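You operate a simulated robot arm through the tools that you are given. There is no shell and no other tool. Be economical: measure what you need, move in short steps, check, and stop when the job is done.

Carry out the task below with a simulated robot arm. There is one attempt and no reset: what you move stays moved.

TASK
Measure the rail from the white tray: 30 cm goes in the green crate, else the red.
Fine: lay it at the check board's stops, close the blue slider on it, slide it back after.

Only the result counts: the job must be done as asked and must still hold three seconds after the hand-in. Knocking over, shifting, dropping, spilling or breaking anything else fails it.

THE ROBOT
A 6-joint arm with a four-finger gripper on a trunk, on a base that drives. Base frame: it is fixed to the floor where the robot stands at the start and does not move with it; the origin is under the middle of the robot, x ahead of it, y to its left, z up. Lengths are in cm, angles in rad, forces in N, time in s.
With the tool pointing down near the work surface it reaches from about 32 to 90 cm from the robot's upright axis, wherever it stands. Its first joint turns from -2.897 to 2.897 rad. Places, roughly: blue slider [60, 40, 90]; check board at the stops [70, 60, 90]; green crate [-100, 30, 40]; red crate [-100, 70, 40]. Payload 3.67 kg.
Tool frame: the origin (TCP) lies between the finger pads and is the grasp point; the fingertips stand 2.8 cm ahead of it; z points along the fingers, y is the line along which they close. The gripper opens to 11.2 cm. The gripper's body begins 7.3 cm behind the TCP.
Orientation is that of the tool frame in the base frame, as a unit quaternion [w, x, y, z]. With the fingers straight down and closing along the base's y, the tool's x points along the base's -x, its y along +y and its z along -z.

THE INTERFACE
- The arm moves only by the tool drive_tool. Its argument "commands" is a list of rows, each a list of 7 numbers: the shift along the tool's x, y, z in cm, then the turn, a rotation vector about the tool's x, y, z in rad, then the finger opening in cm, from 0 to 11.2. In form: [[dx, dy, dz, wx, wy, wz, gripper], ...]. A call has 1 to 12 rows; each row shifts and turns the commanded pose from where the row before left it, along the tool's axes as they then stand. Rows are played at 5 a second. More than 5 cm and 0.15 rad between two rows, or a gripper value outside its range, and nothing of the call is played. Where a pose cannot be reached the arm comes as near as it can. A force on the tool above 40 N (or 10 N above the force at the start of the call, whichever is more), or a blocked arm, ends the call early, and 0.2 s more pass. Each finger halts on what it meets, pressing with about 33 N; the grip force reading is that of the motor and also rises with nothing between the fingers. The clock runs only during rows and for 0.2 s after the last one: add rows that do not move to give the fingers time. The reply holds the time, the measured pose of the TCP, the force on the tool along the base axes, the opening and the grip force, in the units named above and with some noise, with the torque about the TCP (base axes, N m) and any sound that the robot's microphone picked up.
- Cameras (640 x 400 px; columns grow to the right, rows downward): "scene" is now at [3.83, 29.75, 132.04]; the picture's right is [0.97, -0.24, 0.00], its down [-0.15, -0.62, -0.77] and it looks along [0.19, 0.75, -0.64] (base axes); focal length 214 px, centre (320, 200). "wrist" rides on the gripper at [6, -1.8, -10.4] in the tool frame; the picture's right is [0.29, 0.96, 0.00], its down [-0.80, 0.24, -0.55] and it looks along [-0.53, 0.16, 0.83] (tool axes); focal length 234 px, centre (320, 200). There is no depth. A picture from a camera that has moved, and an enlarged one, comes with that camera's place and axes in the base frame and with its lens.
- camera(camera): a new picture of that camera. The clock stands still meanwhile.
- steer(legs): drives the robot by 1 to 6 legs, each [ahead, left, turn to the left] in cm, cm and rad, along the robot's own axes; the way and the turn of a leg run together, so that a leg with both is an arc; at most 150 cm and 3.142 rad a leg. The arm and the cameras ride along, it lands a little off, and it stops where it bumps. It gives what a move gives.
- aim_head(pan, tilt): turns the head with the scene camera to pan (to the left, within 2.496 rad either way) and tilt (down, from -0.506 to 1.204), counted from straight ahead of the robot. It gives what a move gives.
- enlarge(camera, box): a new picture of the part [left, top, right, bottom] of that camera's present view, enlarged. The clock stands still meanwhile.
- job_done(): hands the job in; it is judged then, once.

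Go step by step. Nothing tells you exact positions but the pictures and the camera data: compare them with the known pose of the tool, close in by small moves and look again before you grip or let go. The budget is 120 turns and 98 pictures, counting those below and the enlarged ones. Unless the task says otherwise, let go and move clear before handing in, and close with one line.

The tools are called after "Call:" as a command line: name --pt "numbers of a row" for each row, then --argument value for the rest, lists and objects as JSON in quotes. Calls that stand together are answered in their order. drive_tool: Moves the arm, as the interface text tells. Its arguments: {"type":"object","properties":{"commands":{"type":"array"}},"required":["commands"]} The other tools are called the same way: steer (legs) drives the base; aim_head (pan, tilt) turns the head that bears the scene camera; camera (camera) takes a picture; enlarge (camera, box) takes an enlarged picture of a part of a camera's view; job_done () hands the job in.

At the start:

```text
time: 0.0
tcp_pos: [3.73, 37.36, 119.83]
tcp_rot: [0.0, 0.0, 1.0, 0.0]
ft_force: [-0.7, -0.5, 0.4]
moment: [-0.02, -0.01, 0.0]
opening: 11.2
grip_force: 0.0
robot x, y, heading: [0.09, 0.14, 0.0]
head pan, tilt: [1.328, 0.691]
```

scene: 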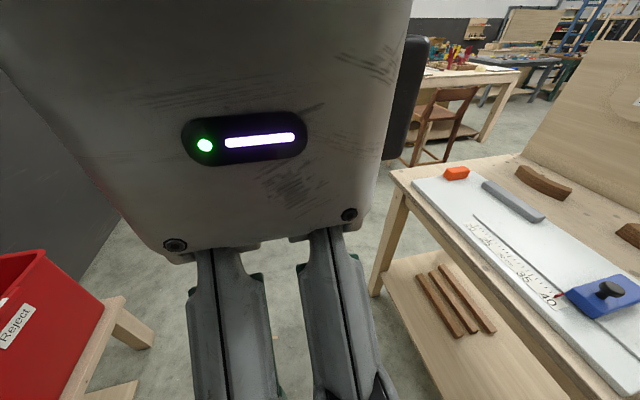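
wrist: 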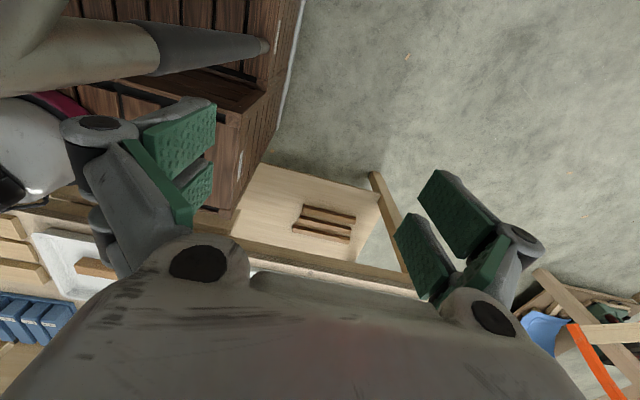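

The gripper blocks most of the scene view, with the check board on a bench to the right. I'll turn the head to find the white tray and the board.

Call:
aim_head --pan 0.5 --tilt 0.7

Call:
camera --camera "scene"

Call:
aim_head --pan -0.5 --tilt 0.7

Call:
camera --camera "scene"

```text
time: 1.1
tcp_pos: [3.73, 37.32, 119.81]
tcp_rot: [0.0, 0.0, 1.0, -0.001]
ft_force: [-0.1, -0.5, -0.4]
moment: [-0.03, 0.0, -0.01]
opening: 11.21
grip_force: 0.0
robot x, y, heading: [-0.36, 0.38, 0.002]
head pan, tilt: [0.499, 0.7]
```

```text
95 pictures are left
camera scene: at [9.23, 25.55, 131.96], right [0.48, -0.88, 0.0], down [-0.57, -0.31, -0.76], along [0.67, 0.37, -0.64], focal length 214 px, centre (320, 200)
```

scene: 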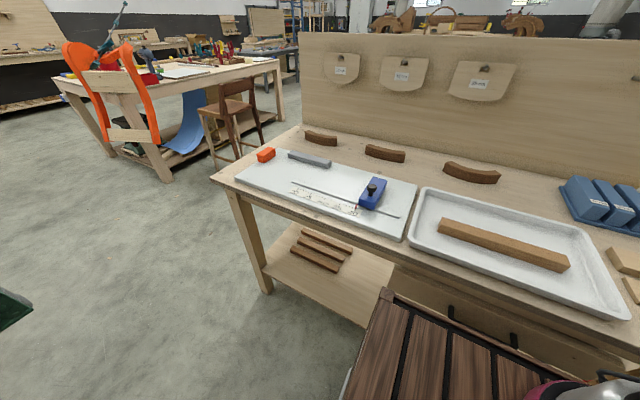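

```text
time: 2.4
tcp_pos: [3.68, 37.33, 120.01]
tcp_rot: [0.0, -0.001, 1.0, 0.0]
ft_force: [0.6, 0.4, 0.5]
moment: [0.03, 0.02, 0.04]
opening: 11.22
grip_force: 0.0
robot x, y, heading: [-0.09, 0.32, 0.003]
head pan, tilt: [-0.499, 0.7]
```

```text
94 pictures are left
camera scene: at [9.24, 17.41, 131.96], right [-0.48, -0.88, 0.0], down [-0.57, 0.31, -0.76], along [0.67, -0.37, -0.64], focal length 214 px, centre (320, 200)
```

scene: 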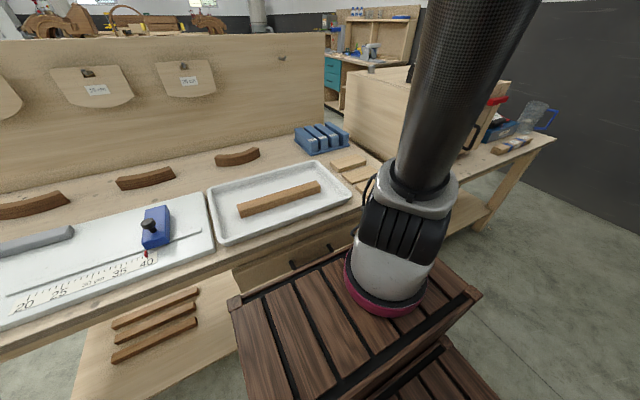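

The board holds an orange stop and a grey fence on the left, with the scale and blue slider at about 40; the rail lies in the white tray to the right. I'll take closer views of each.

Call:
aim_head --pan 0.35 --tilt 0.75

Call:
enlarge --camera "scene" --box '[160, 100, 400, 250]'

Call:
enlarge --camera "scene" --box '[380, 130, 620, 280]'

```text
time: 3.6
tcp_pos: [3.76, 37.29, 119.85]
tcp_rot: [0.0, -0.001, 1.0, 0.0]
ft_force: [0.5, 0.1, 1.1]
moment: [0.02, 0.04, 0.0]
opening: 11.24
grip_force: 0.1
robot x, y, heading: [-0.08, -0.0, -0.007]
head pan, tilt: [0.351, 0.75]
```

```text
2.67 times, centred on (280, 175) of scene
camera zoom: at [9.56, 24.32, 131.54], right [0.34, -0.94, 0.0], down [-0.64, -0.23, -0.73], along [0.69, 0.25, -0.68], focal length 572 px, centre (427, 267)
```

zoom: 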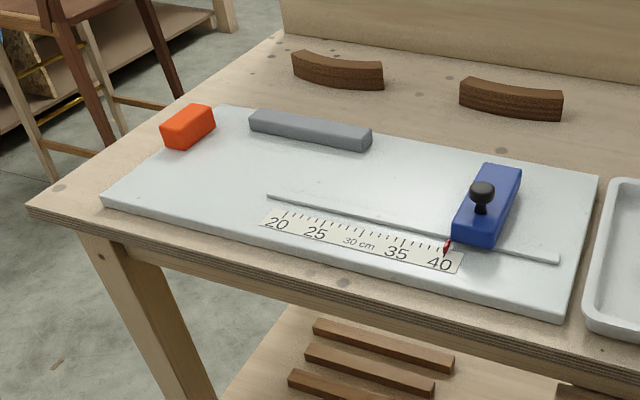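

```text
2.67 times, centred on (500, 205) of scene
camera zoom: at [9.56, 24.32, 131.54], right [0.34, -0.94, 0.0], down [-0.64, -0.23, -0.73], along [0.69, 0.25, -0.68], focal length 572 px, centre (-160, 187)
```

zoom: 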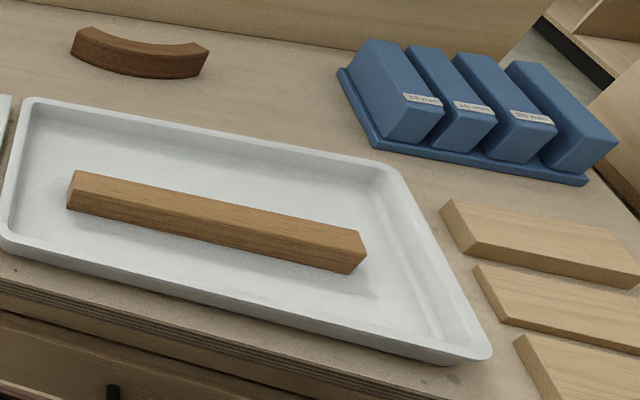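

The rail lies near (58.6, 3.5) along y; the orange stop's face is at y≈79, the fence face at x≈70 and the slider at y≈38.5. I have to drive left, so I'll check the surroundings, the wooden box by the robot and the crates first.

Call:
aim_head --pan -0.2 --tilt 1.2

Call:
camera --camera "scene"

Call:
aim_head --pan 2.45 --tilt 0.75

Call:
camera --camera "scene"

```text
time: 4.6
tcp_pos: [3.78, 37.21, 119.82]
tcp_rot: [0.0, 0.001, 1.0, 0.0]
ft_force: [0.6, 0.5, 0.1]
moment: [0.03, -0.03, 0.02]
opening: 11.2
grip_force: 0.0
robot x, y, heading: [0.05, -0.02, -0.002]
head pan, tilt: [-0.201, 1.201]
```

```text
91 pictures are left
camera scene: at [7.26, 20.36, 128.37], right [-0.2, -0.98, 0.0], down [-0.91, 0.18, -0.36], along [0.36, -0.07, -0.93], focal length 214 px, centre (320, 200)
```

scene: 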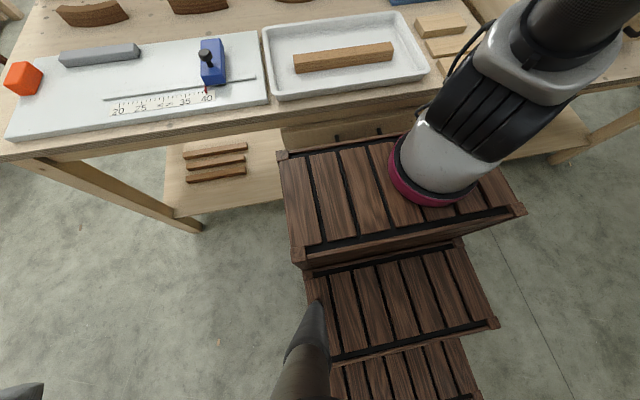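

```text
time: 6.9
tcp_pos: [3.7, 37.24, 119.84]
tcp_rot: [0.001, 0.0, 1.0, 0.001]
ft_force: [-0.3, 0.5, 0.3]
moment: [0.03, -0.01, -0.01]
opening: 11.21
grip_force: 0.0
robot x, y, heading: [-0.15, -0.07, -0.001]
head pan, tilt: [2.45, 0.75]
```

```text
90 pictures are left
camera scene: at [-4.61, 26.76, 131.54], right [0.64, 0.77, 0.0], down [0.53, -0.43, -0.73], along [-0.56, 0.47, -0.68], focal length 214 px, centre (320, 200)
```

scene: 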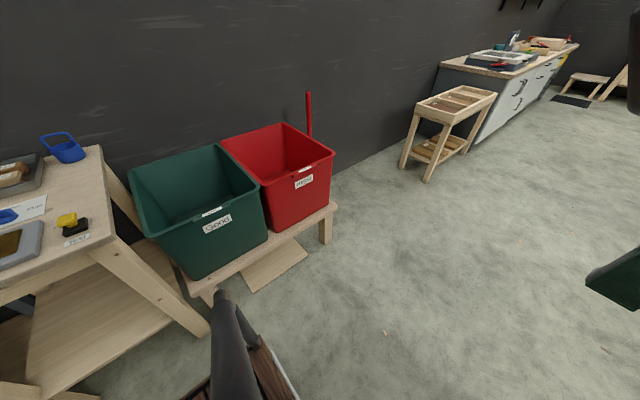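

The steps and wooden box are the robot's own base, and the table front at x≈46 clears it. I'll drive 35 cm left along the table so that tray and board are both in reach.

Call:
steer --legs '[[0, 35, 0]]'

Call:
aim_head --pan -0.2 --tilt 0.9

Call:
camera --camera "scene"

```text
time: 9.2
tcp_pos: [3.36, 71.82, 119.86]
tcp_rot: [0.0, -0.003, 1.0, 0.0]
ft_force: [-1.0, 0.5, 0.6]
moment: [-0.02, -0.03, 0.02]
opening: 11.18
grip_force: 0.0
robot x, y, heading: [0.21, 34.16, 0.005]
head pan, tilt: [2.45, 0.75]
```

```text
time: 11.6
tcp_pos: [3.38, 71.8, 119.92]
tcp_rot: [0.0, -0.004, 1.0, 0.0]
ft_force: [0.0, -0.5, -1.2]
moment: [-0.01, 0.03, -0.07]
opening: 11.18
grip_force: 0.1
robot x, y, heading: [-0.32, 34.48, 0.003]
head pan, tilt: [-0.201, 0.901]
```

```text
89 pictures are left
camera scene: at [8.94, 54.57, 130.35], right [-0.19, -0.98, 0.0], down [-0.77, 0.15, -0.62], along [0.61, -0.12, -0.78], focal length 214 px, centre (320, 200)
```

scene: 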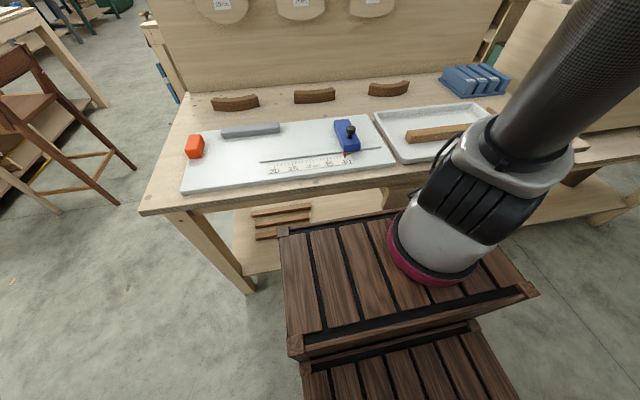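

I'm now at y≈34. I'll take the tool around in front of the trunk at height, turn it so the fingers close along x, and bring it over the rail.

Call:
drive_tool --pt "-4.5 0 0 0 0 0 11.2" --pt "-4.5 0 0 0 0 0 11.2" --pt "-4.5 0 0 0 0 0 11.2" --pt "-4.5 0 0 0 0 0 11.2" --pt "-4.5 0 0 0 0 0 11.2" --pt "-4.5 0 0 0 0 0 11.2" --pt "-4.5 0 0 0 0 0 11.2" --pt "-4.5 0 0 0 0 0 11.2" --pt "-4.5 0 0 0 0 0 11.2" --pt "-4.5 0 0 0 0 0 11.2"

Call:
drive_tool --pt "0 0 0 0 0 0.1428 11.2" --pt "0 0 0 0 0 0.1428 11.2" --pt "0 0 0 0 0 0.1428 11.2" --pt "0 0 0 0 0 0.1428 11.2" --pt "0 0 0 0 0 0.1428 11.2" --pt "0 0 0 0 0 0.1428 11.2" --pt "0 0 0 0 0 0.1428 11.2" --pt "0 0 0 0 0 0.1428 11.2" --pt "0 0 0 0 0 0.1428 11.2" --pt "0 0 0 0 0 0.1428 11.2" --pt "0 0 0 0 0 0.1428 11.2" --pt "0 0 0 0 0 0 11.2"

```text
time: 13.8
tcp_pos: [48.31, 72.29, 120.0]
tcp_rot: [0.0, -0.003, 1.0, 0.0]
ft_force: [-0.2, 0.4, 0.9]
moment: [0.01, -0.03, 0.03]
opening: 11.22
grip_force: 0.1
robot x, y, heading: [-0.02, 34.8, 0.006]
head pan, tilt: [-0.201, 0.901]
```

```text
time: 16.4
tcp_pos: [48.35, 72.19, 119.75]
tcp_rot: [-0.001, 0.705, 0.709, 0.0]
ft_force: [-0.1, -0.4, -0.2]
moment: [0.02, 0.04, 0.0]
opening: 11.22
grip_force: 0.1
robot x, y, heading: [0.12, 34.58, 0.008]
head pan, tilt: [-0.201, 0.901]
```

The tool is turned as planned. A wrist picture from here shows the stops from above.

Call:
camera --camera "wrist"

```text
88 pictures are left
camera wrist: at [46.47, 78.12, 130.2], right [0.96, 0.29, 0.0], down [0.24, -0.8, 0.55], along [0.16, -0.53, -0.83], focal length 234 px, centre (320, 200)
```

wrist: 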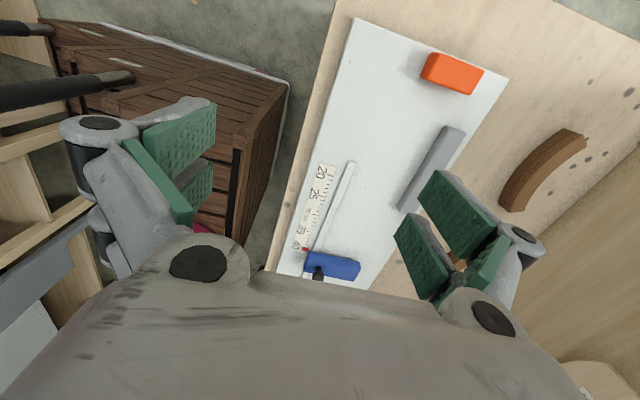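

The stop face is at y≈78.6 and the fence face at x≈70. Now I'll move over the rail.

Call:
drive_tool --pt "-4.9 0.8 0 0 0 0 11.2" --pt "-4.9 0.8 0 0 0 0 11.2" --pt "-4.9 0.8 0 0 0 0 11.2" --pt "-4.9 0.8 0 0 0 0 11.2" --pt "-4.9 0.8 0 0 0 0 11.2" --pt "-4.9 0.8 0 0 0 0 11.2" --pt "-4.9 0.8 0 0 0 0 11.2" --pt "-4.9 0.8 0 0 0 0 11.2" --pt "-4.9 0.8 0 0 0 0 11.2" --pt "-4.9 0.8 0 0 0 0 11.2" --pt "-4.9 0.8 0 0 0 0 11.2" --pt "-4.9 0.8 0 0 0 0 11.2"

Call:
drive_tool --pt "-4.9 0.8 0 0 0 0 11.2" --pt "-4.9 0 0 0 0 0 11.2" --pt "0 0 4 0 0 0 11.2" --pt "0 0 4 0 0 0 11.2"

Call:
camera --camera "wrist"

Call:
camera --camera "scene"

```text
time: 18.9
tcp_pos: [58.45, 13.46, 119.86]
tcp_rot: [0.0, 0.703, 0.711, 0.0]
ft_force: [-0.1, 0.0, 0.1]
moment: [-0.01, 0.02, -0.02]
opening: 11.2
grip_force: 0.0
robot x, y, heading: [-0.09, 34.65, 0.008]
head pan, tilt: [-0.201, 0.901]
```

```text
time: 19.9
tcp_pos: [58.92, 3.54, 111.78]
tcp_rot: [0.001, 0.704, 0.71, 0.0]
ft_force: [-0.1, 0.1, 0.0]
moment: [-0.04, -0.04, 0.06]
opening: 11.2
grip_force: 0.1
robot x, y, heading: [0.24, 34.51, 0.006]
head pan, tilt: [-0.201, 0.901]
```

```text
87 pictures are left
camera wrist: at [57.08, 9.55, 122.19], right [0.96, 0.29, 0.0], down [0.25, -0.8, 0.55], along [0.16, -0.53, -0.83], focal length 234 px, centre (320, 200)
```

wrist: 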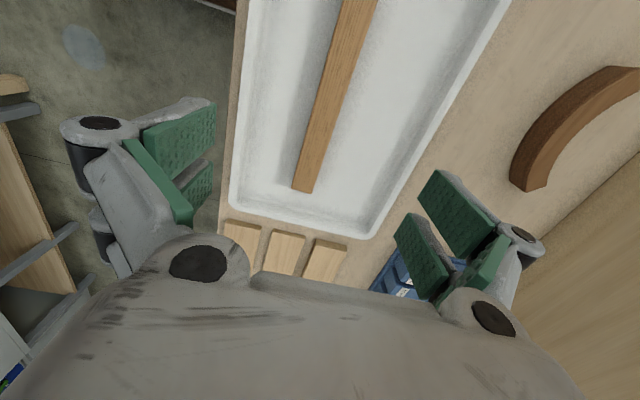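

```text
86 pictures are left
camera scene: at [8.93, 54.56, 130.35], right [-0.19, -0.98, 0.0], down [-0.77, 0.15, -0.62], along [0.61, -0.12, -0.78], focal length 214 px, centre (320, 200)
```

scene: 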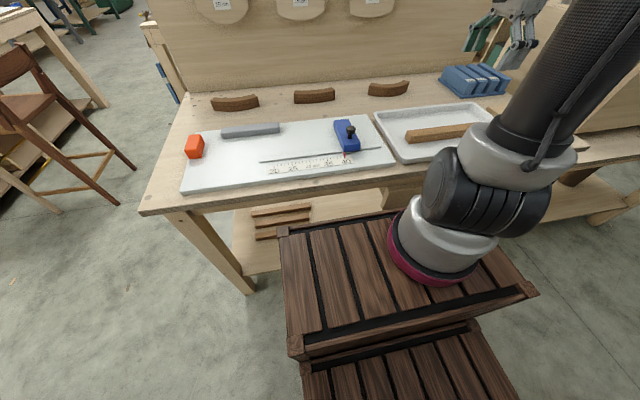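

The rail's centreline is at x≈59.9, from y≈-9 to about 17. I'll centre on it and descend part of the way.

Call:
drive_tool --pt "0 1.0 4 0 0 0 9" --pt "0 0 4 0 0 0 9" --pt "0 0 4 0 0 0 9" --pt "0 0 3 0 0 0 9" --pt "0 0 0 0 0 0 9"

Call:
aim_head --pan -0.75 --tilt 0.6

Call:
camera --camera "scene"

Call:
camera --camera "wrist"

```text
time: 21.1
tcp_pos: [60.17, 3.79, 96.91]
tcp_rot: [0.0, 0.705, 0.71, 0.001]
ft_force: [0.4, 0.2, 0.5]
moment: [-0.06, 0.0, -0.01]
opening: 8.99
grip_force: 0.0
robot x, y, heading: [-0.04, 34.49, 0.004]
head pan, tilt: [-0.201, 0.901]
```

```text
time: 22.1
tcp_pos: [60.24, 3.79, 96.83]
tcp_rot: [-0.001, 0.705, 0.709, 0.0]
ft_force: [0.4, 0.5, 0.5]
moment: [-0.04, 0.01, 0.03]
opening: 9.02
grip_force: 0.0
robot x, y, heading: [-0.06, 34.66, 0.01]
head pan, tilt: [-0.75, 0.6]
```

```text
85 pictures are left
camera scene: at [8.04, 50.03, 132.82], right [-0.68, -0.74, 0.0], down [-0.42, 0.38, -0.82], along [0.61, -0.56, -0.57], focal length 214 px, centre (320, 200)
```

scene: 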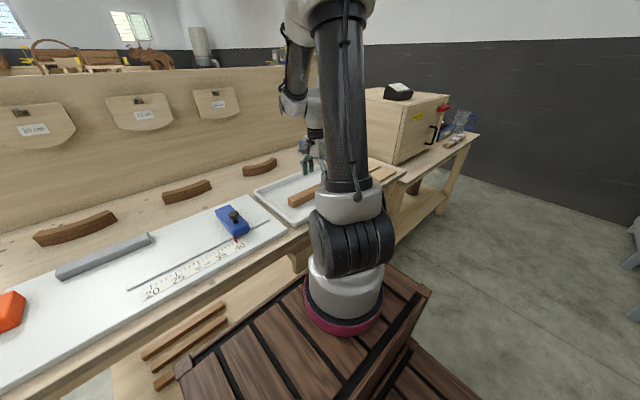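

```text
84 pictures are left
camera wrist: at [58.25, 9.68, 107.29], right [0.96, 0.29, 0.0], down [0.25, -0.8, 0.55], along [0.16, -0.53, -0.83], focal length 234 px, centre (320, 200)
```

wrist: 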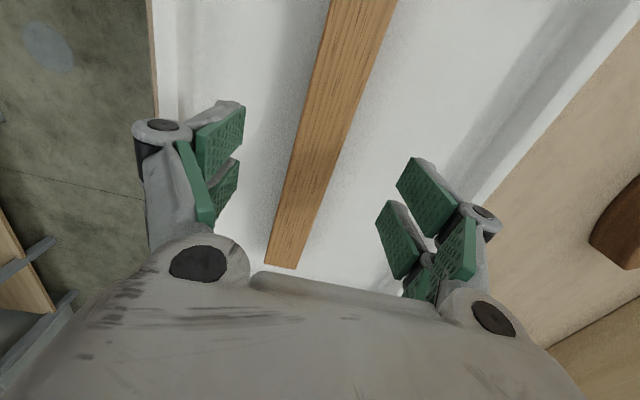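

The rail is centred between the fingers, with its top at about z=91. I'll descend to z≈92 and grip gently.

Call:
drive_tool --pt "0 0.3 2 0 0 0 9" --pt "0 0 1.5 0 0 0 9" --pt "0 0 1.3 0 0 0 9" --pt "0 0 0 0 0 0 9"

Call:
camera --camera "wrist"

Call:
enlarge --camera "scene" --box '[240, 130, 360, 205]'

```text
time: 23.1
tcp_pos: [60.56, 3.7, 92.09]
tcp_rot: [0.0, 0.704, 0.71, 0.0]
ft_force: [-1.3, 0.2, 0.4]
moment: [0.02, 0.0, 0.02]
opening: 9.0
grip_force: 0.1
robot x, y, heading: [0.04, 34.39, 0.007]
head pan, tilt: [-0.75, 0.6]
```

```text
83 pictures are left
camera wrist: at [58.64, 9.63, 102.45], right [0.96, 0.29, 0.0], down [0.25, -0.8, 0.55], along [0.16, -0.53, -0.83], focal length 234 px, centre (320, 200)
```

wrist: 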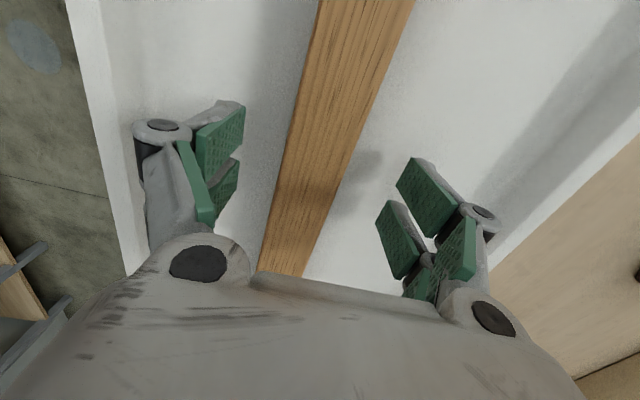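

```text
5.33 times, centred on (300, 168) of scene
camera zoom: at [8.04, 50.03, 132.83], right [-0.68, -0.74, 0.0], down [-0.42, 0.38, -0.83], along [0.61, -0.56, -0.56], focal length 1144 px, centre (427, 373)
```

zoom: 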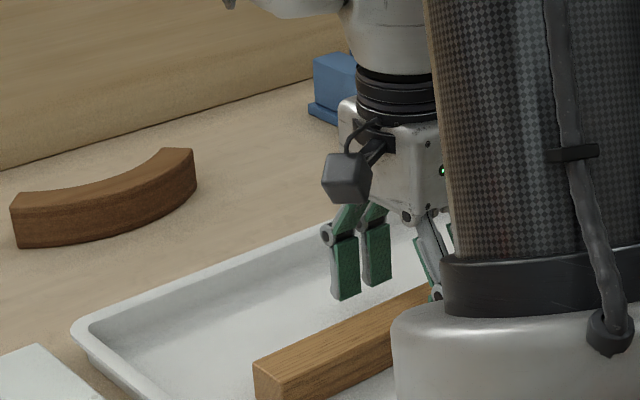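

Alignment is good. I'll go 0.8 cm lower while watching the force, then close.

Call:
drive_tool --pt "0 0 0.4 0 0 0 9" --pt "0 0 0.4 0 0 0 9" --pt "0 0 0 0 0 0 5" --pt "0 0 0 0 0 0 3" --pt "0 0 0 0 0 0 2" --pt "0 0 0 0 0 0 2" --pt "0 0 0 0 0 0 2"

Call:
camera --camera "wrist"

```text
time: 24.7
tcp_pos: [60.55, 3.61, 91.19]
tcp_rot: [-0.001, 0.704, 0.71, 0.0]
ft_force: [0.1, 0.0, -0.5]
moment: [-0.02, 0.0, 0.03]
opening: 3.38
grip_force: 32.7
robot x, y, heading: [-0.02, 34.71, 0.009]
head pan, tilt: [-0.75, 0.6]
```

```text
81 pictures are left
camera wrist: at [58.58, 9.58, 101.7], right [0.96, 0.29, 0.0], down [0.25, -0.8, 0.55], along [0.16, -0.53, -0.83], focal length 234 px, centre (320, 200)
```

wrist: 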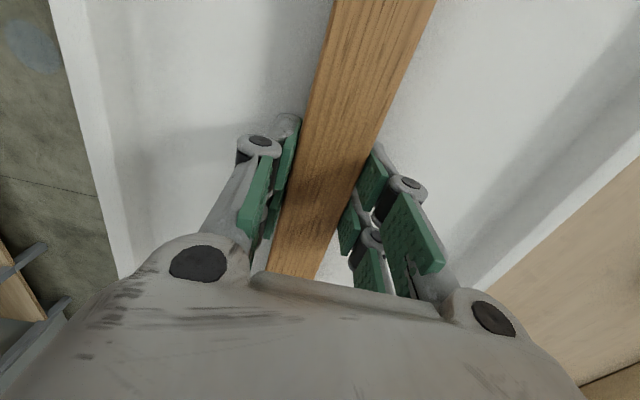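

Gripped at 3.4 cm width. I'll lift straight up by 12 cm and look.

Call:
drive_tool --pt "0 0 -2 0 0 0 2" --pt "0 0 -3 0 0 0 2" --pt "0 0 -4 0 0 0 2" --pt "0 0 -4 0 0 0 2" --pt "0 0 0 0 0 0 2"

Call:
camera --camera "scene"

Call:
camera --camera "wrist"

```text
time: 25.9
tcp_pos: [60.46, 3.52, 104.35]
tcp_rot: [-0.001, 0.705, 0.71, 0.0]
ft_force: [0.0, 0.0, -2.0]
moment: [0.02, 0.03, -0.04]
opening: 3.39
grip_force: 32.5
robot x, y, heading: [-0.34, 34.87, 0.013]
head pan, tilt: [-0.75, 0.6]
```

```text
80 pictures are left
camera scene: at [8.05, 50.02, 132.83], right [-0.68, -0.74, 0.0], down [-0.42, 0.38, -0.82], along [0.61, -0.56, -0.57], focal length 214 px, centre (320, 200)
```

scene: 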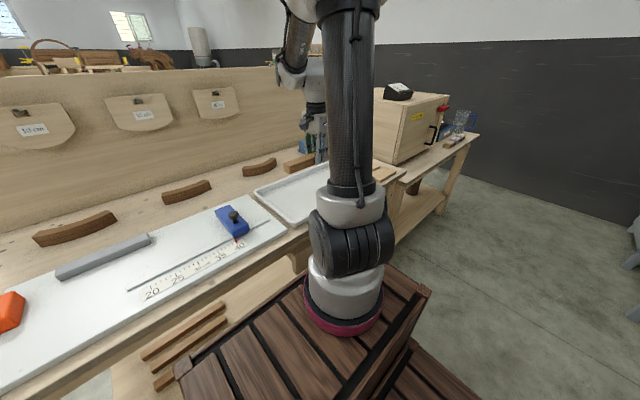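

```text
79 pictures are left
camera wrist: at [58.63, 9.44, 114.69], right [0.96, 0.29, 0.0], down [0.25, -0.8, 0.55], along [0.16, -0.53, -0.83], focal length 234 px, centre (320, 200)
```

wrist: 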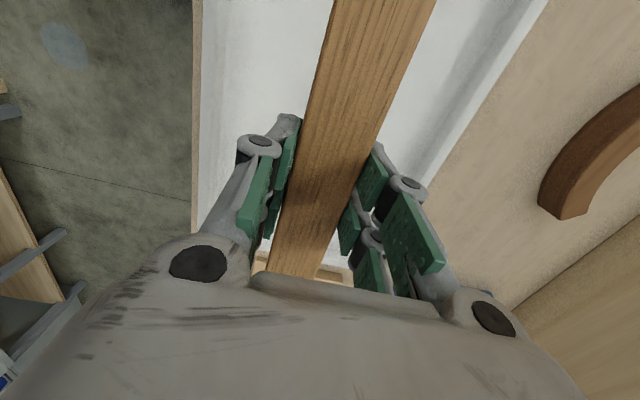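

The rail is held level. I'll carry it over the board to about (64.5, 62), keeping the height.

Call:
drive_tool --pt "4.8 0.33 0 0 0 0 2" --pt "4.8 0.33 0 0 0 0 2" --pt "4.8 0.33 0 0 0 0 2" --pt "4.8 0.33 0 0 0 0 2" --pt "4.8 0.33 0 0 0 0 2" --pt "4.8 0.33 0 0 0 0 2" --pt "4.8 0.33 0 0 0 0 2" --pt "4.8 0.33 0 0 0 0 2" --pt "4.8 0.33 0 0 0 0 2" --pt "4.8 0.33 0 0 0 0 2" --pt "4.8 0.33 0 0 0 0 2" --pt "4.8 0.33 0 0 0 0 2"

Call:
aim_head --pan 0.1 --tilt 0.6

Call:
camera --camera "scene"

```text
time: 28.5
tcp_pos: [63.81, 61.68, 104.18]
tcp_rot: [0.0, 0.705, 0.709, -0.001]
ft_force: [0.4, 0.7, -2.1]
moment: [0.05, 0.0, 0.0]
opening: 3.38
grip_force: 33.0
robot x, y, heading: [-0.15, 34.66, -0.002]
head pan, tilt: [-0.75, 0.6]
```

```text
time: 29.7
tcp_pos: [63.92, 61.7, 104.27]
tcp_rot: [-0.001, 0.705, 0.709, 0.0]
ft_force: [0.0, 0.0, -2.2]
moment: [0.0, 0.0, 0.02]
opening: 3.37
grip_force: 32.9
robot x, y, heading: [-0.09, 34.82, 0.002]
head pan, tilt: [0.099, 0.6]
```

```text
78 pictures are left
camera scene: at [10.33, 56.95, 132.83], right [0.1, -0.99, 0.0], down [-0.56, -0.06, -0.82], along [0.82, 0.09, -0.57], focal length 214 px, centre (320, 200)
```

scene: 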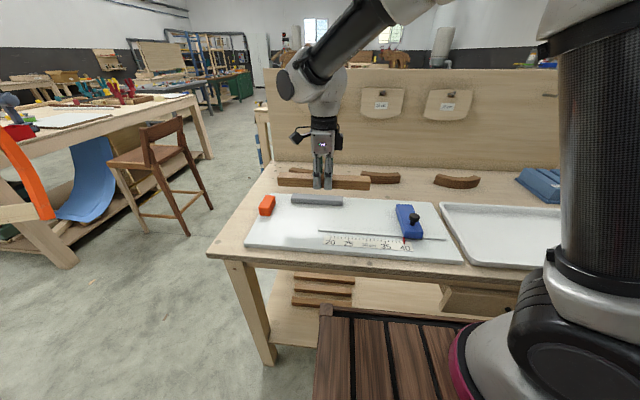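

Good viewpoint. I'll enlarge to find the rail's ends.

Call:
enlarge --camera "scene" --box '[240, 140, 464, 280]'

```text
2.86 times, centred on (352, 210) of scene
camera zoom: at [10.33, 56.95, 132.83], right [0.1, -0.99, 0.0], down [-0.56, -0.06, -0.82], along [0.82, 0.09, -0.57], focal length 613 px, centre (229, 171)
```

zoom: 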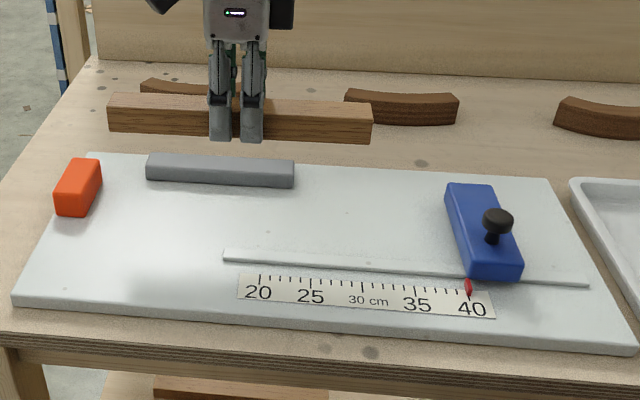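

The rail spans y≈49–74.7, just short of the stop at 78.7 and clear of the fence. I'll lower it to the board, the last part in small steps.

Call:
drive_tool --pt "0 0 3 0 0 0 2" --pt "0 0 3 0 0 0 2" --pt "0 0 2.5 0 0 0 2" --pt "0 0 1 0 0 0 2" --pt "0 0 0 0 0 0 2"

Call:
enlarge --camera "scene" --box '[240, 140, 464, 280]'

```text
time: 30.9
tcp_pos: [64.13, 61.54, 94.72]
tcp_rot: [0.001, 0.705, 0.71, 0.0]
ft_force: [-0.3, -0.2, -2.0]
moment: [0.04, 0.01, -0.02]
opening: 3.37
grip_force: 32.6
robot x, y, heading: [0.07, 34.65, 0.006]
head pan, tilt: [0.099, 0.6]
```

```text
2.86 times, centred on (352, 210) of scene
camera zoom: at [10.33, 56.96, 132.83], right [0.11, -0.99, 0.0], down [-0.56, -0.06, -0.82], along [0.82, 0.09, -0.57], focal length 613 px, centre (229, 171)
```

zoom: 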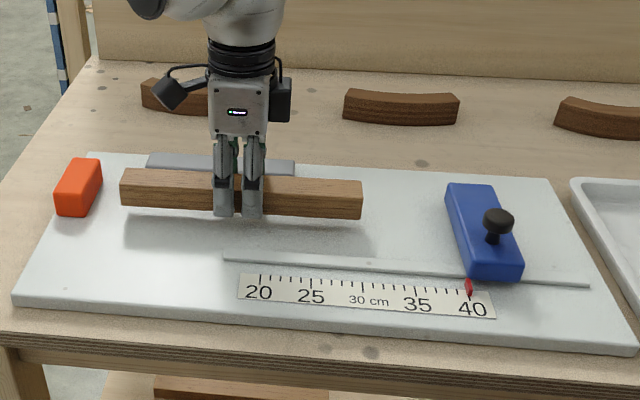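

It is close above the board. I'll lower in 0.4 cm steps and watch the force.

Call:
drive_tool --pt "0 0 0.4 0 0 0 2" --pt "0 0 0.4 0 0 0 2" --pt "0 0 0.4 0 0 0 2" --pt "0 0 0 0 0 0 2"

Call:
enlarge --camera "scene" --box '[240, 140, 464, 280]'

```text
time: 31.9
tcp_pos: [64.05, 61.47, 93.5]
tcp_rot: [0.0, 0.704, 0.71, 0.0]
ft_force: [0.7, 1.2, -2.2]
moment: [0.01, 0.02, -0.02]
opening: 3.35
grip_force: 33.3
robot x, y, heading: [-0.39, 34.74, 0.005]
head pan, tilt: [0.099, 0.6]
```

```text
2.86 times, centred on (352, 210) of scene
camera zoom: at [10.33, 56.96, 132.83], right [0.11, -0.99, 0.0], down [-0.56, -0.06, -0.82], along [0.82, 0.09, -0.57], focal length 613 px, centre (229, 171)
```

zoom: 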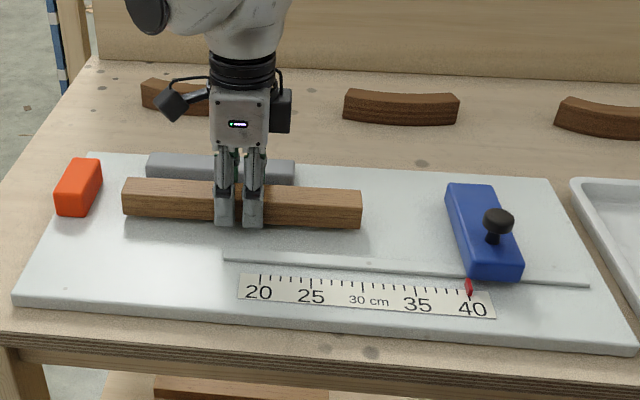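

Not touching yet; I'll continue down.

Call:
drive_tool --pt "0 0 0.3 0 0 0 2" --pt "0 0 0.3 0 0 0 2" --pt "0 0 0 0 0 0 2"

Call:
drive_tool --pt "0 0 0.2 0 0 0 2" --pt "0 0 0.2 0 0 0 2" --pt "0 0 0 0 0 0 2"

Call:
enlarge --camera "scene" --box '[260, 160, 388, 240]'

```text
time: 32.7
tcp_pos: [63.98, 61.26, 92.9]
tcp_rot: [0.0, 0.704, 0.71, 0.0]
ft_force: [-0.9, -0.1, -2.6]
moment: [0.02, 0.01, 0.01]
opening: 3.37
grip_force: 33.1
robot x, y, heading: [-0.02, 34.32, 0.01]
head pan, tilt: [0.099, 0.6]
```

```text
time: 33.5
tcp_pos: [64.1, 61.27, 92.76]
tcp_rot: [0.0, 0.705, 0.709, 0.001]
ft_force: [-3.1, -3.1, 28.2]
moment: [-0.41, 0.12, 0.0]
opening: 3.38
grip_force: 32.7
robot x, y, heading: [-0.34, 34.41, 0.004]
head pan, tilt: [0.099, 0.6]
```

```text
5.00 times, centred on (324, 200) of scene
camera zoom: at [10.24, 56.91, 132.84], right [0.11, -0.99, 0.0], down [-0.56, -0.06, -0.83], along [0.82, 0.09, -0.56], focal length 1072 px, centre (300, 200)
```

zoom: 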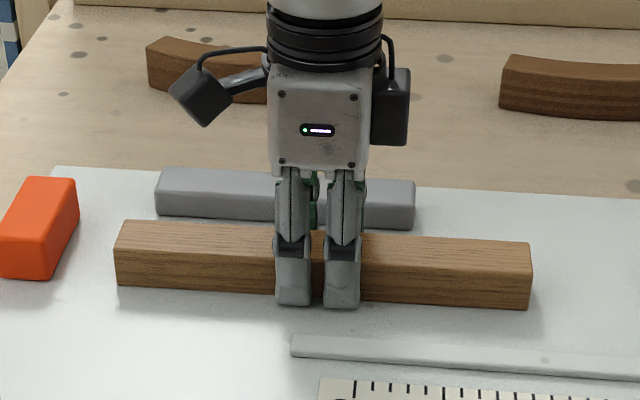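

The rail has touched down (28 N). I'll ease off slightly and slide it in the grip 2.8 cm towards the orange stop.

Call:
drive_tool --pt "0 0 -0.3 0 0 0 2" --pt "0.7 0 0 0 0 0 2" --pt "0.7 0 0 0 0 0 2" --pt "0.7 0 0 0 0 0 2" --pt "0.7 0 0 0 0 0 2" --pt "0 0 0 0 0 0 2"

Call:
enlarge --camera "scene" --box '[240, 160, 368, 240]'

```text
time: 34.9
tcp_pos: [64.08, 64.04, 92.81]
tcp_rot: [0.0, 0.705, 0.709, 0.0]
ft_force: [0.4, -0.4, -2.0]
moment: [0.04, -0.03, 0.03]
opening: 3.38
grip_force: 32.7
robot x, y, heading: [-0.16, 34.43, 0.009]
head pan, tilt: [0.099, 0.6]
```

```text
5.00 times, centred on (304, 200) of scene
camera zoom: at [10.33, 56.96, 132.83], right [0.11, -0.99, 0.0], down [-0.56, -0.06, -0.82], along [0.82, 0.09, -0.57], focal length 1072 px, centre (400, 200)
```

zoom: 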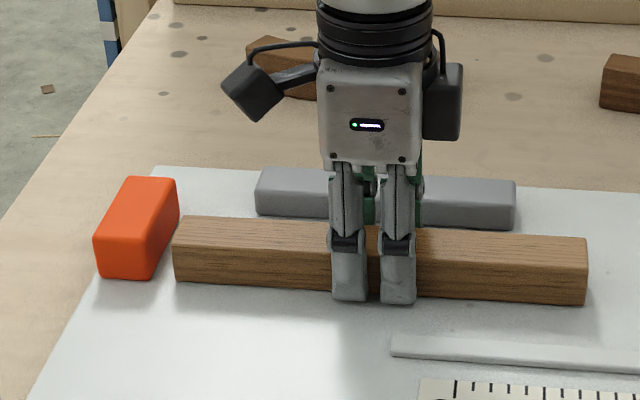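

About 1.3 cm of gap is left. I'll close it in small steps and watch for contact.

Call:
drive_tool --pt "0.4 0 0 0 0 0 2" --pt "0.3 0 0 0 0 0 2" --pt "0.2 0 0 0 0 0 2" --pt "0 0 0 0 0 0 2"

Call:
enlarge --camera "scene" --box '[240, 160, 368, 240]'

```text
time: 35.9
tcp_pos: [64.03, 65.0, 93.02]
tcp_rot: [0.0, 0.704, 0.71, -0.001]
ft_force: [-0.7, 0.4, -2.3]
moment: [0.04, -0.01, 0.02]
opening: 3.37
grip_force: 32.7
robot x, y, heading: [0.04, 34.5, 0.007]
head pan, tilt: [0.099, 0.6]
```

```text
5.00 times, centred on (304, 200) of scene
camera zoom: at [10.33, 56.96, 132.83], right [0.11, -0.99, 0.0], down [-0.56, -0.06, -0.82], along [0.82, 0.09, -0.57], focal length 1072 px, centre (400, 200)
```

zoom: 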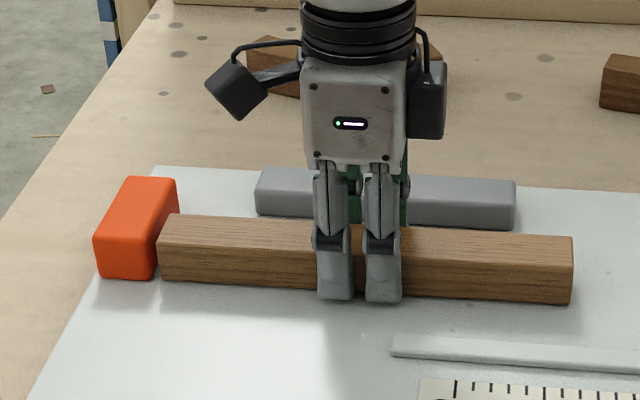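

Call:
drive_tool --pt "0.15 0 0 0 0 0 2" --pt "0.1 0 0 0 0 0 2" --pt "0 0 0 0 0 0 2"

Call:
drive_tool --pt "0.1 0 0 0 0 0 2" --pt "0 0 0 0 0 0 2"

Call:
drive_tool --pt "0.1 0 0 0 0 0 2" --pt "0 0 0 0 0 0 2"

```text
time: 36.7
tcp_pos: [64.04, 65.14, 92.89]
tcp_rot: [0.0, 0.704, 0.71, 0.001]
ft_force: [-0.2, -0.2, -2.3]
moment: [-0.01, -0.02, 0.01]
opening: 3.42
grip_force: 32.9
robot x, y, heading: [-0.13, 34.52, 0.007]
head pan, tilt: [0.099, 0.6]
```

```text
time: 37.3
tcp_pos: [64.06, 65.38, 92.92]
tcp_rot: [-0.001, 0.704, 0.71, 0.0]
ft_force: [0.2, 0.0, -1.8]
moment: [0.0, -0.01, 0.01]
opening: 3.37
grip_force: 32.7
robot x, y, heading: [0.09, 34.46, 0.009]
head pan, tilt: [0.099, 0.6]
```

```text
time: 37.9
tcp_pos: [64.05, 65.45, 92.92]
tcp_rot: [0.0, 0.705, 0.71, -0.001]
ft_force: [0.5, -0.1, -2.1]
moment: [-0.01, 0.03, -0.01]
opening: 3.38
grip_force: 33.2
robot x, y, heading: [-0.17, 34.33, 0.01]
head pan, tilt: [0.099, 0.6]
```

Call:
drive_tool --pt "0.1 0 0 0 0 0 2" --pt "0.1 0 0 0 0 0 2" --pt "0 0 0 0 0 0 2"

Call:
drive_tool --pt "0.1 0 0 0 0 0 2" --pt "0 0 0 0 0 0 2"

Call:
enlarge --camera "scene" --box '[240, 160, 368, 240]'

```text
time: 38.7
tcp_pos: [64.05, 65.53, 93.06]
tcp_rot: [0.0, 0.704, 0.71, 0.0]
ft_force: [-2.2, -8.6, -0.9]
moment: [0.01, -0.01, 0.04]
opening: 3.38
grip_force: 32.9
robot x, y, heading: [0.1, 34.35, 0.007]
head pan, tilt: [0.099, 0.6]
```

```text
time: 39.3
tcp_pos: [64.02, 65.56, 92.95]
tcp_rot: [0.0, 0.705, 0.709, -0.002]
ft_force: [-0.4, -23.8, -0.4]
moment: [0.08, -0.03, -0.24]
opening: 3.37
grip_force: 33.4
robot x, y, heading: [-0.31, 34.73, 0.004]
head pan, tilt: [0.099, 0.6]
```

```text
5.00 times, centred on (304, 200) of scene
camera zoom: at [10.32, 56.85, 132.84], right [0.11, -0.99, 0.0], down [-0.56, -0.06, -0.83], along [0.82, 0.09, -0.56], focal length 1072 px, centre (400, 200)
```

zoom: 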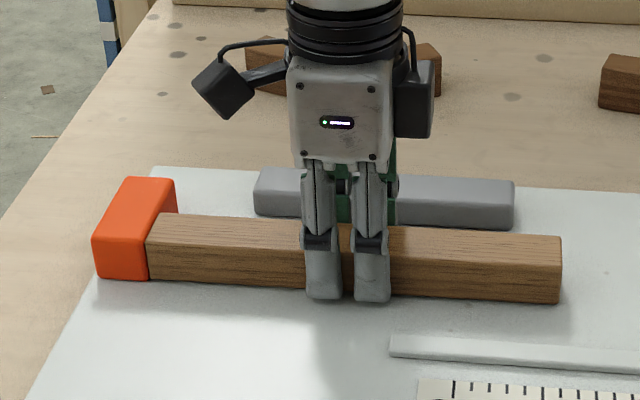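

The rail is in contact with the stop. I'll back off the pressure, set it down, release, lift and close the fingers.

Call:
drive_tool --pt "-0.15 0 0 0 0 0 2" --pt "0 0 0.15 0 0 0 2" --pt "0 0 0 0 0 0 4" --pt "0 0 0 0 0 0 5.4" --pt "0 0 -1.5 0 0 0 5.4" --pt "0 0 -3 0 0 0 5.4" --pt "0 0 -3 0 0 0 3" --pt "0 -4.5 0 0 0 0 0" --pt "0 -3.5 0 0 0 0 0" --pt "0 0 0 0 0 0 0"

Call:
enlarge --camera "scene" --box '[240, 140, 464, 280]'

```text
time: 41.5
tcp_pos: [56.1, 65.6, 100.13]
tcp_rot: [0.0, 0.705, 0.71, 0.0]
ft_force: [0.4, 0.3, 1.0]
moment: [0.0, 0.01, 0.04]
opening: 0.01
grip_force: 33.5
robot x, y, heading: [-0.13, 34.75, 0.007]
head pan, tilt: [0.099, 0.6]
```

```text
2.86 times, centred on (352, 210) of scene
camera zoom: at [10.33, 56.96, 132.83], right [0.11, -0.99, 0.0], down [-0.56, -0.06, -0.83], along [0.82, 0.09, -0.56], focal length 613 px, centre (229, 171)
```

zoom: 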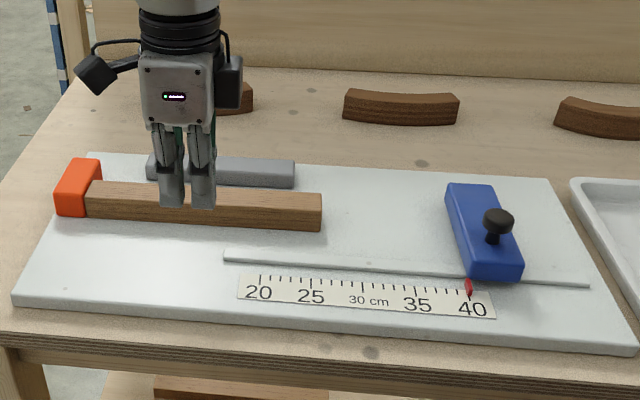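

The rail is on the board against the stop. I'll lower the closed fingers in front of it and push it towards the fence.

Call:
drive_tool --pt "0 0 3 0 0 0 0" --pt "0 0 3.2 0 0 0 0" --pt "0 1.5 0 0 0 0 0" --pt "0 1.5 0 0 0 0 0" --pt "0 1 0 0 0 0 0" --pt "0 1 0 0 0 0 0" --pt "0 0.7 0 0 0 0 0" --pt "0 0.7 0 0 0 0 0" --pt "0 0 0 0 0 0 0"

Call:
enlarge --camera "scene" --box '[240, 140, 464, 280]'

```text
time: 43.5
tcp_pos: [62.3, 65.48, 93.95]
tcp_rot: [0.0, 0.704, 0.71, 0.0]
ft_force: [0.1, -0.4, 0.3]
moment: [0.0, -0.03, -0.04]
opening: 0.0
grip_force: 33.0
robot x, y, heading: [-0.02, 34.65, 0.014]
head pan, tilt: [0.099, 0.6]
```

```text
2.86 times, centred on (352, 210) of scene
camera zoom: at [10.33, 56.96, 132.83], right [0.11, -0.99, 0.0], down [-0.56, -0.06, -0.83], along [0.82, 0.09, -0.56], focal length 613 px, centre (229, 171)
```

zoom: 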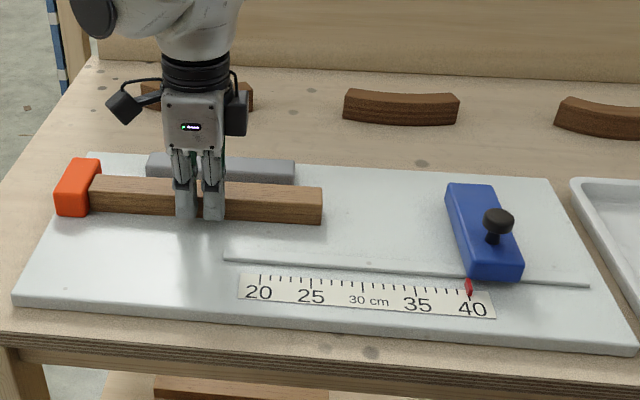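

Pushing works. I'll push about 3 cm further in small steps.

Call:
drive_tool --pt "0 0.6 0 0 0 0 0" --pt "0 0.6 0 0 0 0 0" --pt "0 0.5 0 0 0 0 0" --pt "0 0.4 0 0 0 0 0" --pt "0 0.3 0 0 0 0 0" --pt "0 0 0 0 0 0 0"

Call:
enlarge --camera "scene" --box '[240, 140, 400, 240]'

```text
time: 44.9
tcp_pos: [64.97, 65.56, 94.02]
tcp_rot: [0.0, 0.705, 0.71, -0.001]
ft_force: [-0.2, 0.7, 0.9]
moment: [-0.03, 0.02, 0.01]
opening: 0.0
grip_force: 32.3
robot x, y, heading: [-0.3, 34.93, 0.007]
head pan, tilt: [0.099, 0.6]
```

```text
4.00 times, centred on (320, 190) of scene
camera zoom: at [10.32, 56.96, 132.83], right [0.11, -0.99, 0.0], down [-0.56, -0.06, -0.83], along [0.82, 0.09, -0.56], focal length 858 px, centre (320, 240)
```

zoom: 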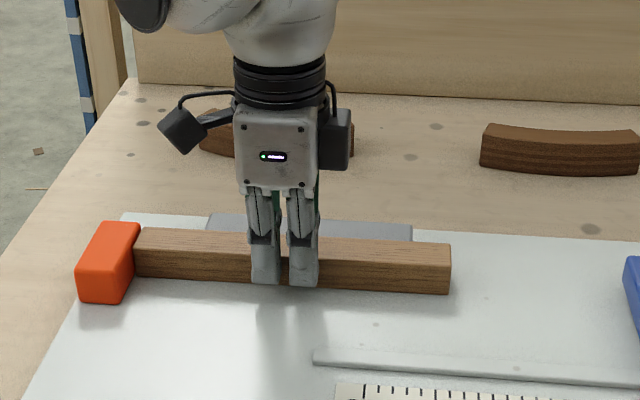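

Call:
drive_tool --pt "0 0.2 0 0 0 0 0" --pt "0 0.15 0 0 0 0 0" --pt "0 0 0 0 0 0 0"

Call:
drive_tool --pt "0 0.15 0 0 0 0 0" --pt "0 0 0 0 0 0 0"

Call:
drive_tool --pt "0 0.15 0 0 0 0 0" --pt "0 0 0 0 0 0 0"

```text
time: 45.7
tcp_pos: [65.39, 65.55, 94.04]
tcp_rot: [0.0, 0.705, 0.709, 0.0]
ft_force: [-1.1, 1.0, 0.5]
moment: [0.0, 0.03, -0.01]
opening: 0.01
grip_force: 33.1
robot x, y, heading: [0.32, 34.35, 0.011]
head pan, tilt: [0.099, 0.6]
```

```text
time: 46.3
tcp_pos: [65.57, 65.47, 94.17]
tcp_rot: [0.0, 0.705, 0.709, 0.0]
ft_force: [-1.9, 0.9, 0.6]
moment: [0.02, 0.04, -0.04]
opening: 0.0
grip_force: 32.9
robot x, y, heading: [-0.16, 34.31, 0.008]
head pan, tilt: [0.099, 0.6]
```

```text
time: 46.9
tcp_pos: [65.5, 65.48, 93.93]
tcp_rot: [-0.001, 0.705, 0.71, -0.001]
ft_force: [-11.6, 1.0, 1.2]
moment: [-0.02, 0.15, -0.22]
opening: 0.02
grip_force: 33.0
robot x, y, heading: [-0.16, 34.39, 0.008]
head pan, tilt: [0.099, 0.6]
```

The rail now touches both stops. I'll back off, lift, turn the tool so the fingers close along y, and head for the slider.

Call:
drive_tool --pt "0 -1 0 0 0 0 0" --pt "0 -2 0 0 0 0 0" --pt "0 0 -4 0 0 0 0" --pt "0 0 -4 0 0 0 0" --pt "0 0 -4 0 0 0 0" --pt "-4.5 0 0 0 0 0 3" --pt "-4.5 0 0 0 0 0 6" --pt "-4.5 0 0 0 0 0 9" --pt "-4.5 0 0 0 0 0 9" --pt "-4.5 0 0 0 0 0 9" --pt "-4.5 0 0 0 0 0 9" --pt "0 0 0 0 0 0 9"

Call:
drive_tool --pt "0 0 0 0 0 -0.1428 9" --pt "0 0 0 0 0 -0.1428 9" --pt "0 0 0 0 0 -0.1428 9" --pt "0 0 0 0 0 -0.1428 9" --pt "0 0 0 0 0 -0.1428 9" --pt "0 0 0 0 0 -0.1428 9" --pt "0 0 0 0 0 -0.1428 9" --pt "0 0 0 0 0 -0.1428 9" --pt "0 0 0 0 0 -0.1428 9" --pt "0 0 0 0 0 -0.1428 9" --pt "0 0 0 0 0 -0.1428 9" --pt "0 0 0 0 0 0 9"

Call:
camera --camera "wrist"

Call:
enlarge --camera "scene" --box '[240, 140, 464, 280]'

```text
time: 49.5
tcp_pos: [62.35, 38.05, 105.89]
tcp_rot: [0.0, 0.705, 0.709, 0.0]
ft_force: [0.1, -0.4, -0.3]
moment: [-0.01, 0.01, -0.03]
opening: 9.01
grip_force: 0.1
robot x, y, heading: [0.02, 34.46, 0.01]
head pan, tilt: [0.099, 0.6]
```

```text
time: 52.1
tcp_pos: [62.66, 38.43, 105.94]
tcp_rot: [0.0, -0.004, 1.0, 0.0]
ft_force: [-0.9, -0.1, 0.1]
moment: [0.0, 0.01, -0.02]
opening: 8.99
grip_force: 0.0
robot x, y, heading: [-0.42, 34.58, 0.01]
head pan, tilt: [0.099, 0.6]
```

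```text
67 pictures are left
camera wrist: at [56.58, 36.64, 116.42], right [-0.3, 0.96, 0.0], down [0.8, 0.25, 0.55], along [0.53, 0.16, -0.83], focal length 234 px, centre (320, 200)
```

wrist: 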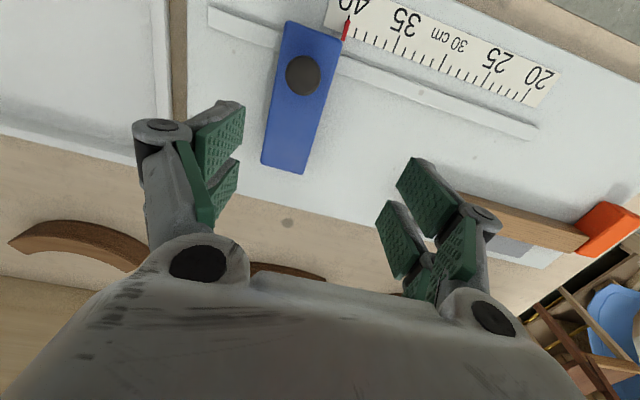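

```text
2.86 times, centred on (352, 210) of scene
camera zoom: at [10.32, 56.95, 132.83], right [0.11, -0.99, 0.0], down [-0.56, -0.06, -0.83], along [0.82, 0.09, -0.56], focal length 613 px, centre (229, 171)
```

zoom: 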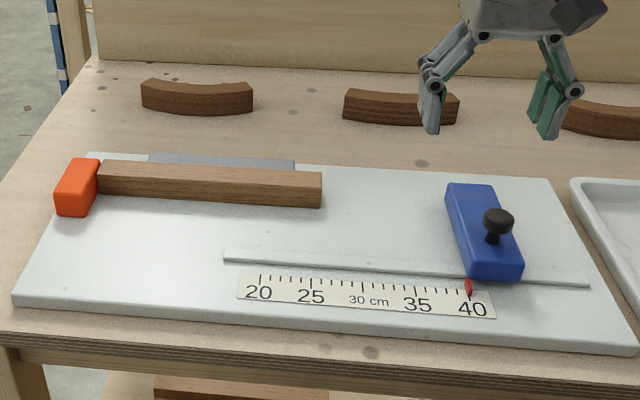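

The slider is centred at y≈35.8 with its knob at x≈59. I'll straddle its body at x≈63.8 with open fingers, clear of the knob.

Call:
drive_tool --pt "-1.1 -2.6 0 0 0 0 9" --pt "0 0 4 0 0 0 9" --pt "0 0 3.5 0 0 0 9" --pt "0 0 2 0 0 0 9" --pt "0 0 0 0 0 0 9"

Call:
enlarge --camera "scene" --box '[336, 170, 464, 250]'

Call:
camera --camera "wrist"

```text
time: 53.3
tcp_pos: [63.83, 35.94, 96.66]
tcp_rot: [0.0, -0.003, 1.0, 0.0]
ft_force: [0.0, -0.3, 0.6]
moment: [0.0, 0.0, 0.03]
opening: 9.01
grip_force: 0.0
robot x, y, heading: [-0.2, 34.55, 0.014]
head pan, tilt: [0.099, 0.6]
```

```text
5.00 times, centred on (400, 210) of scene
camera zoom: at [10.32, 56.95, 132.83], right [0.11, -0.99, 0.0], down [-0.56, -0.06, -0.83], along [0.82, 0.09, -0.56], focal length 1072 px, centre (-80, 150)
```

zoom: 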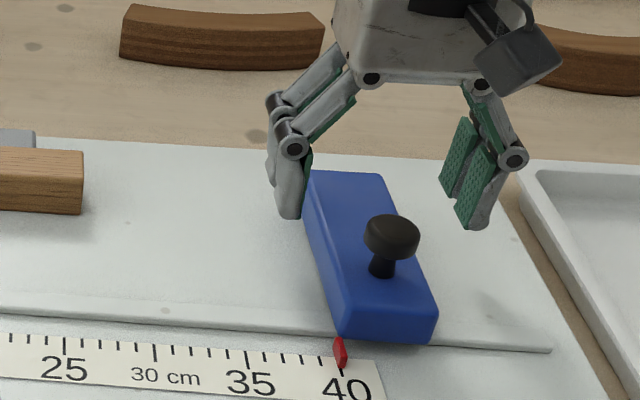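

```text
64 pictures are left
camera wrist: at [57.73, 33.97, 106.93], right [-0.29, 0.96, 0.0], down [0.8, 0.25, 0.55], along [0.53, 0.16, -0.83], focal length 234 px, centre (320, 200)
```

wrist: 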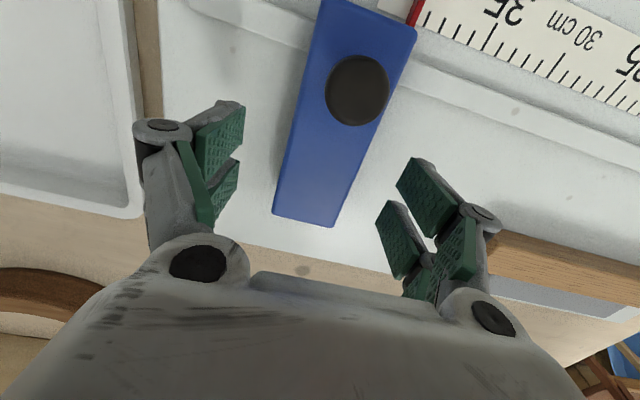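

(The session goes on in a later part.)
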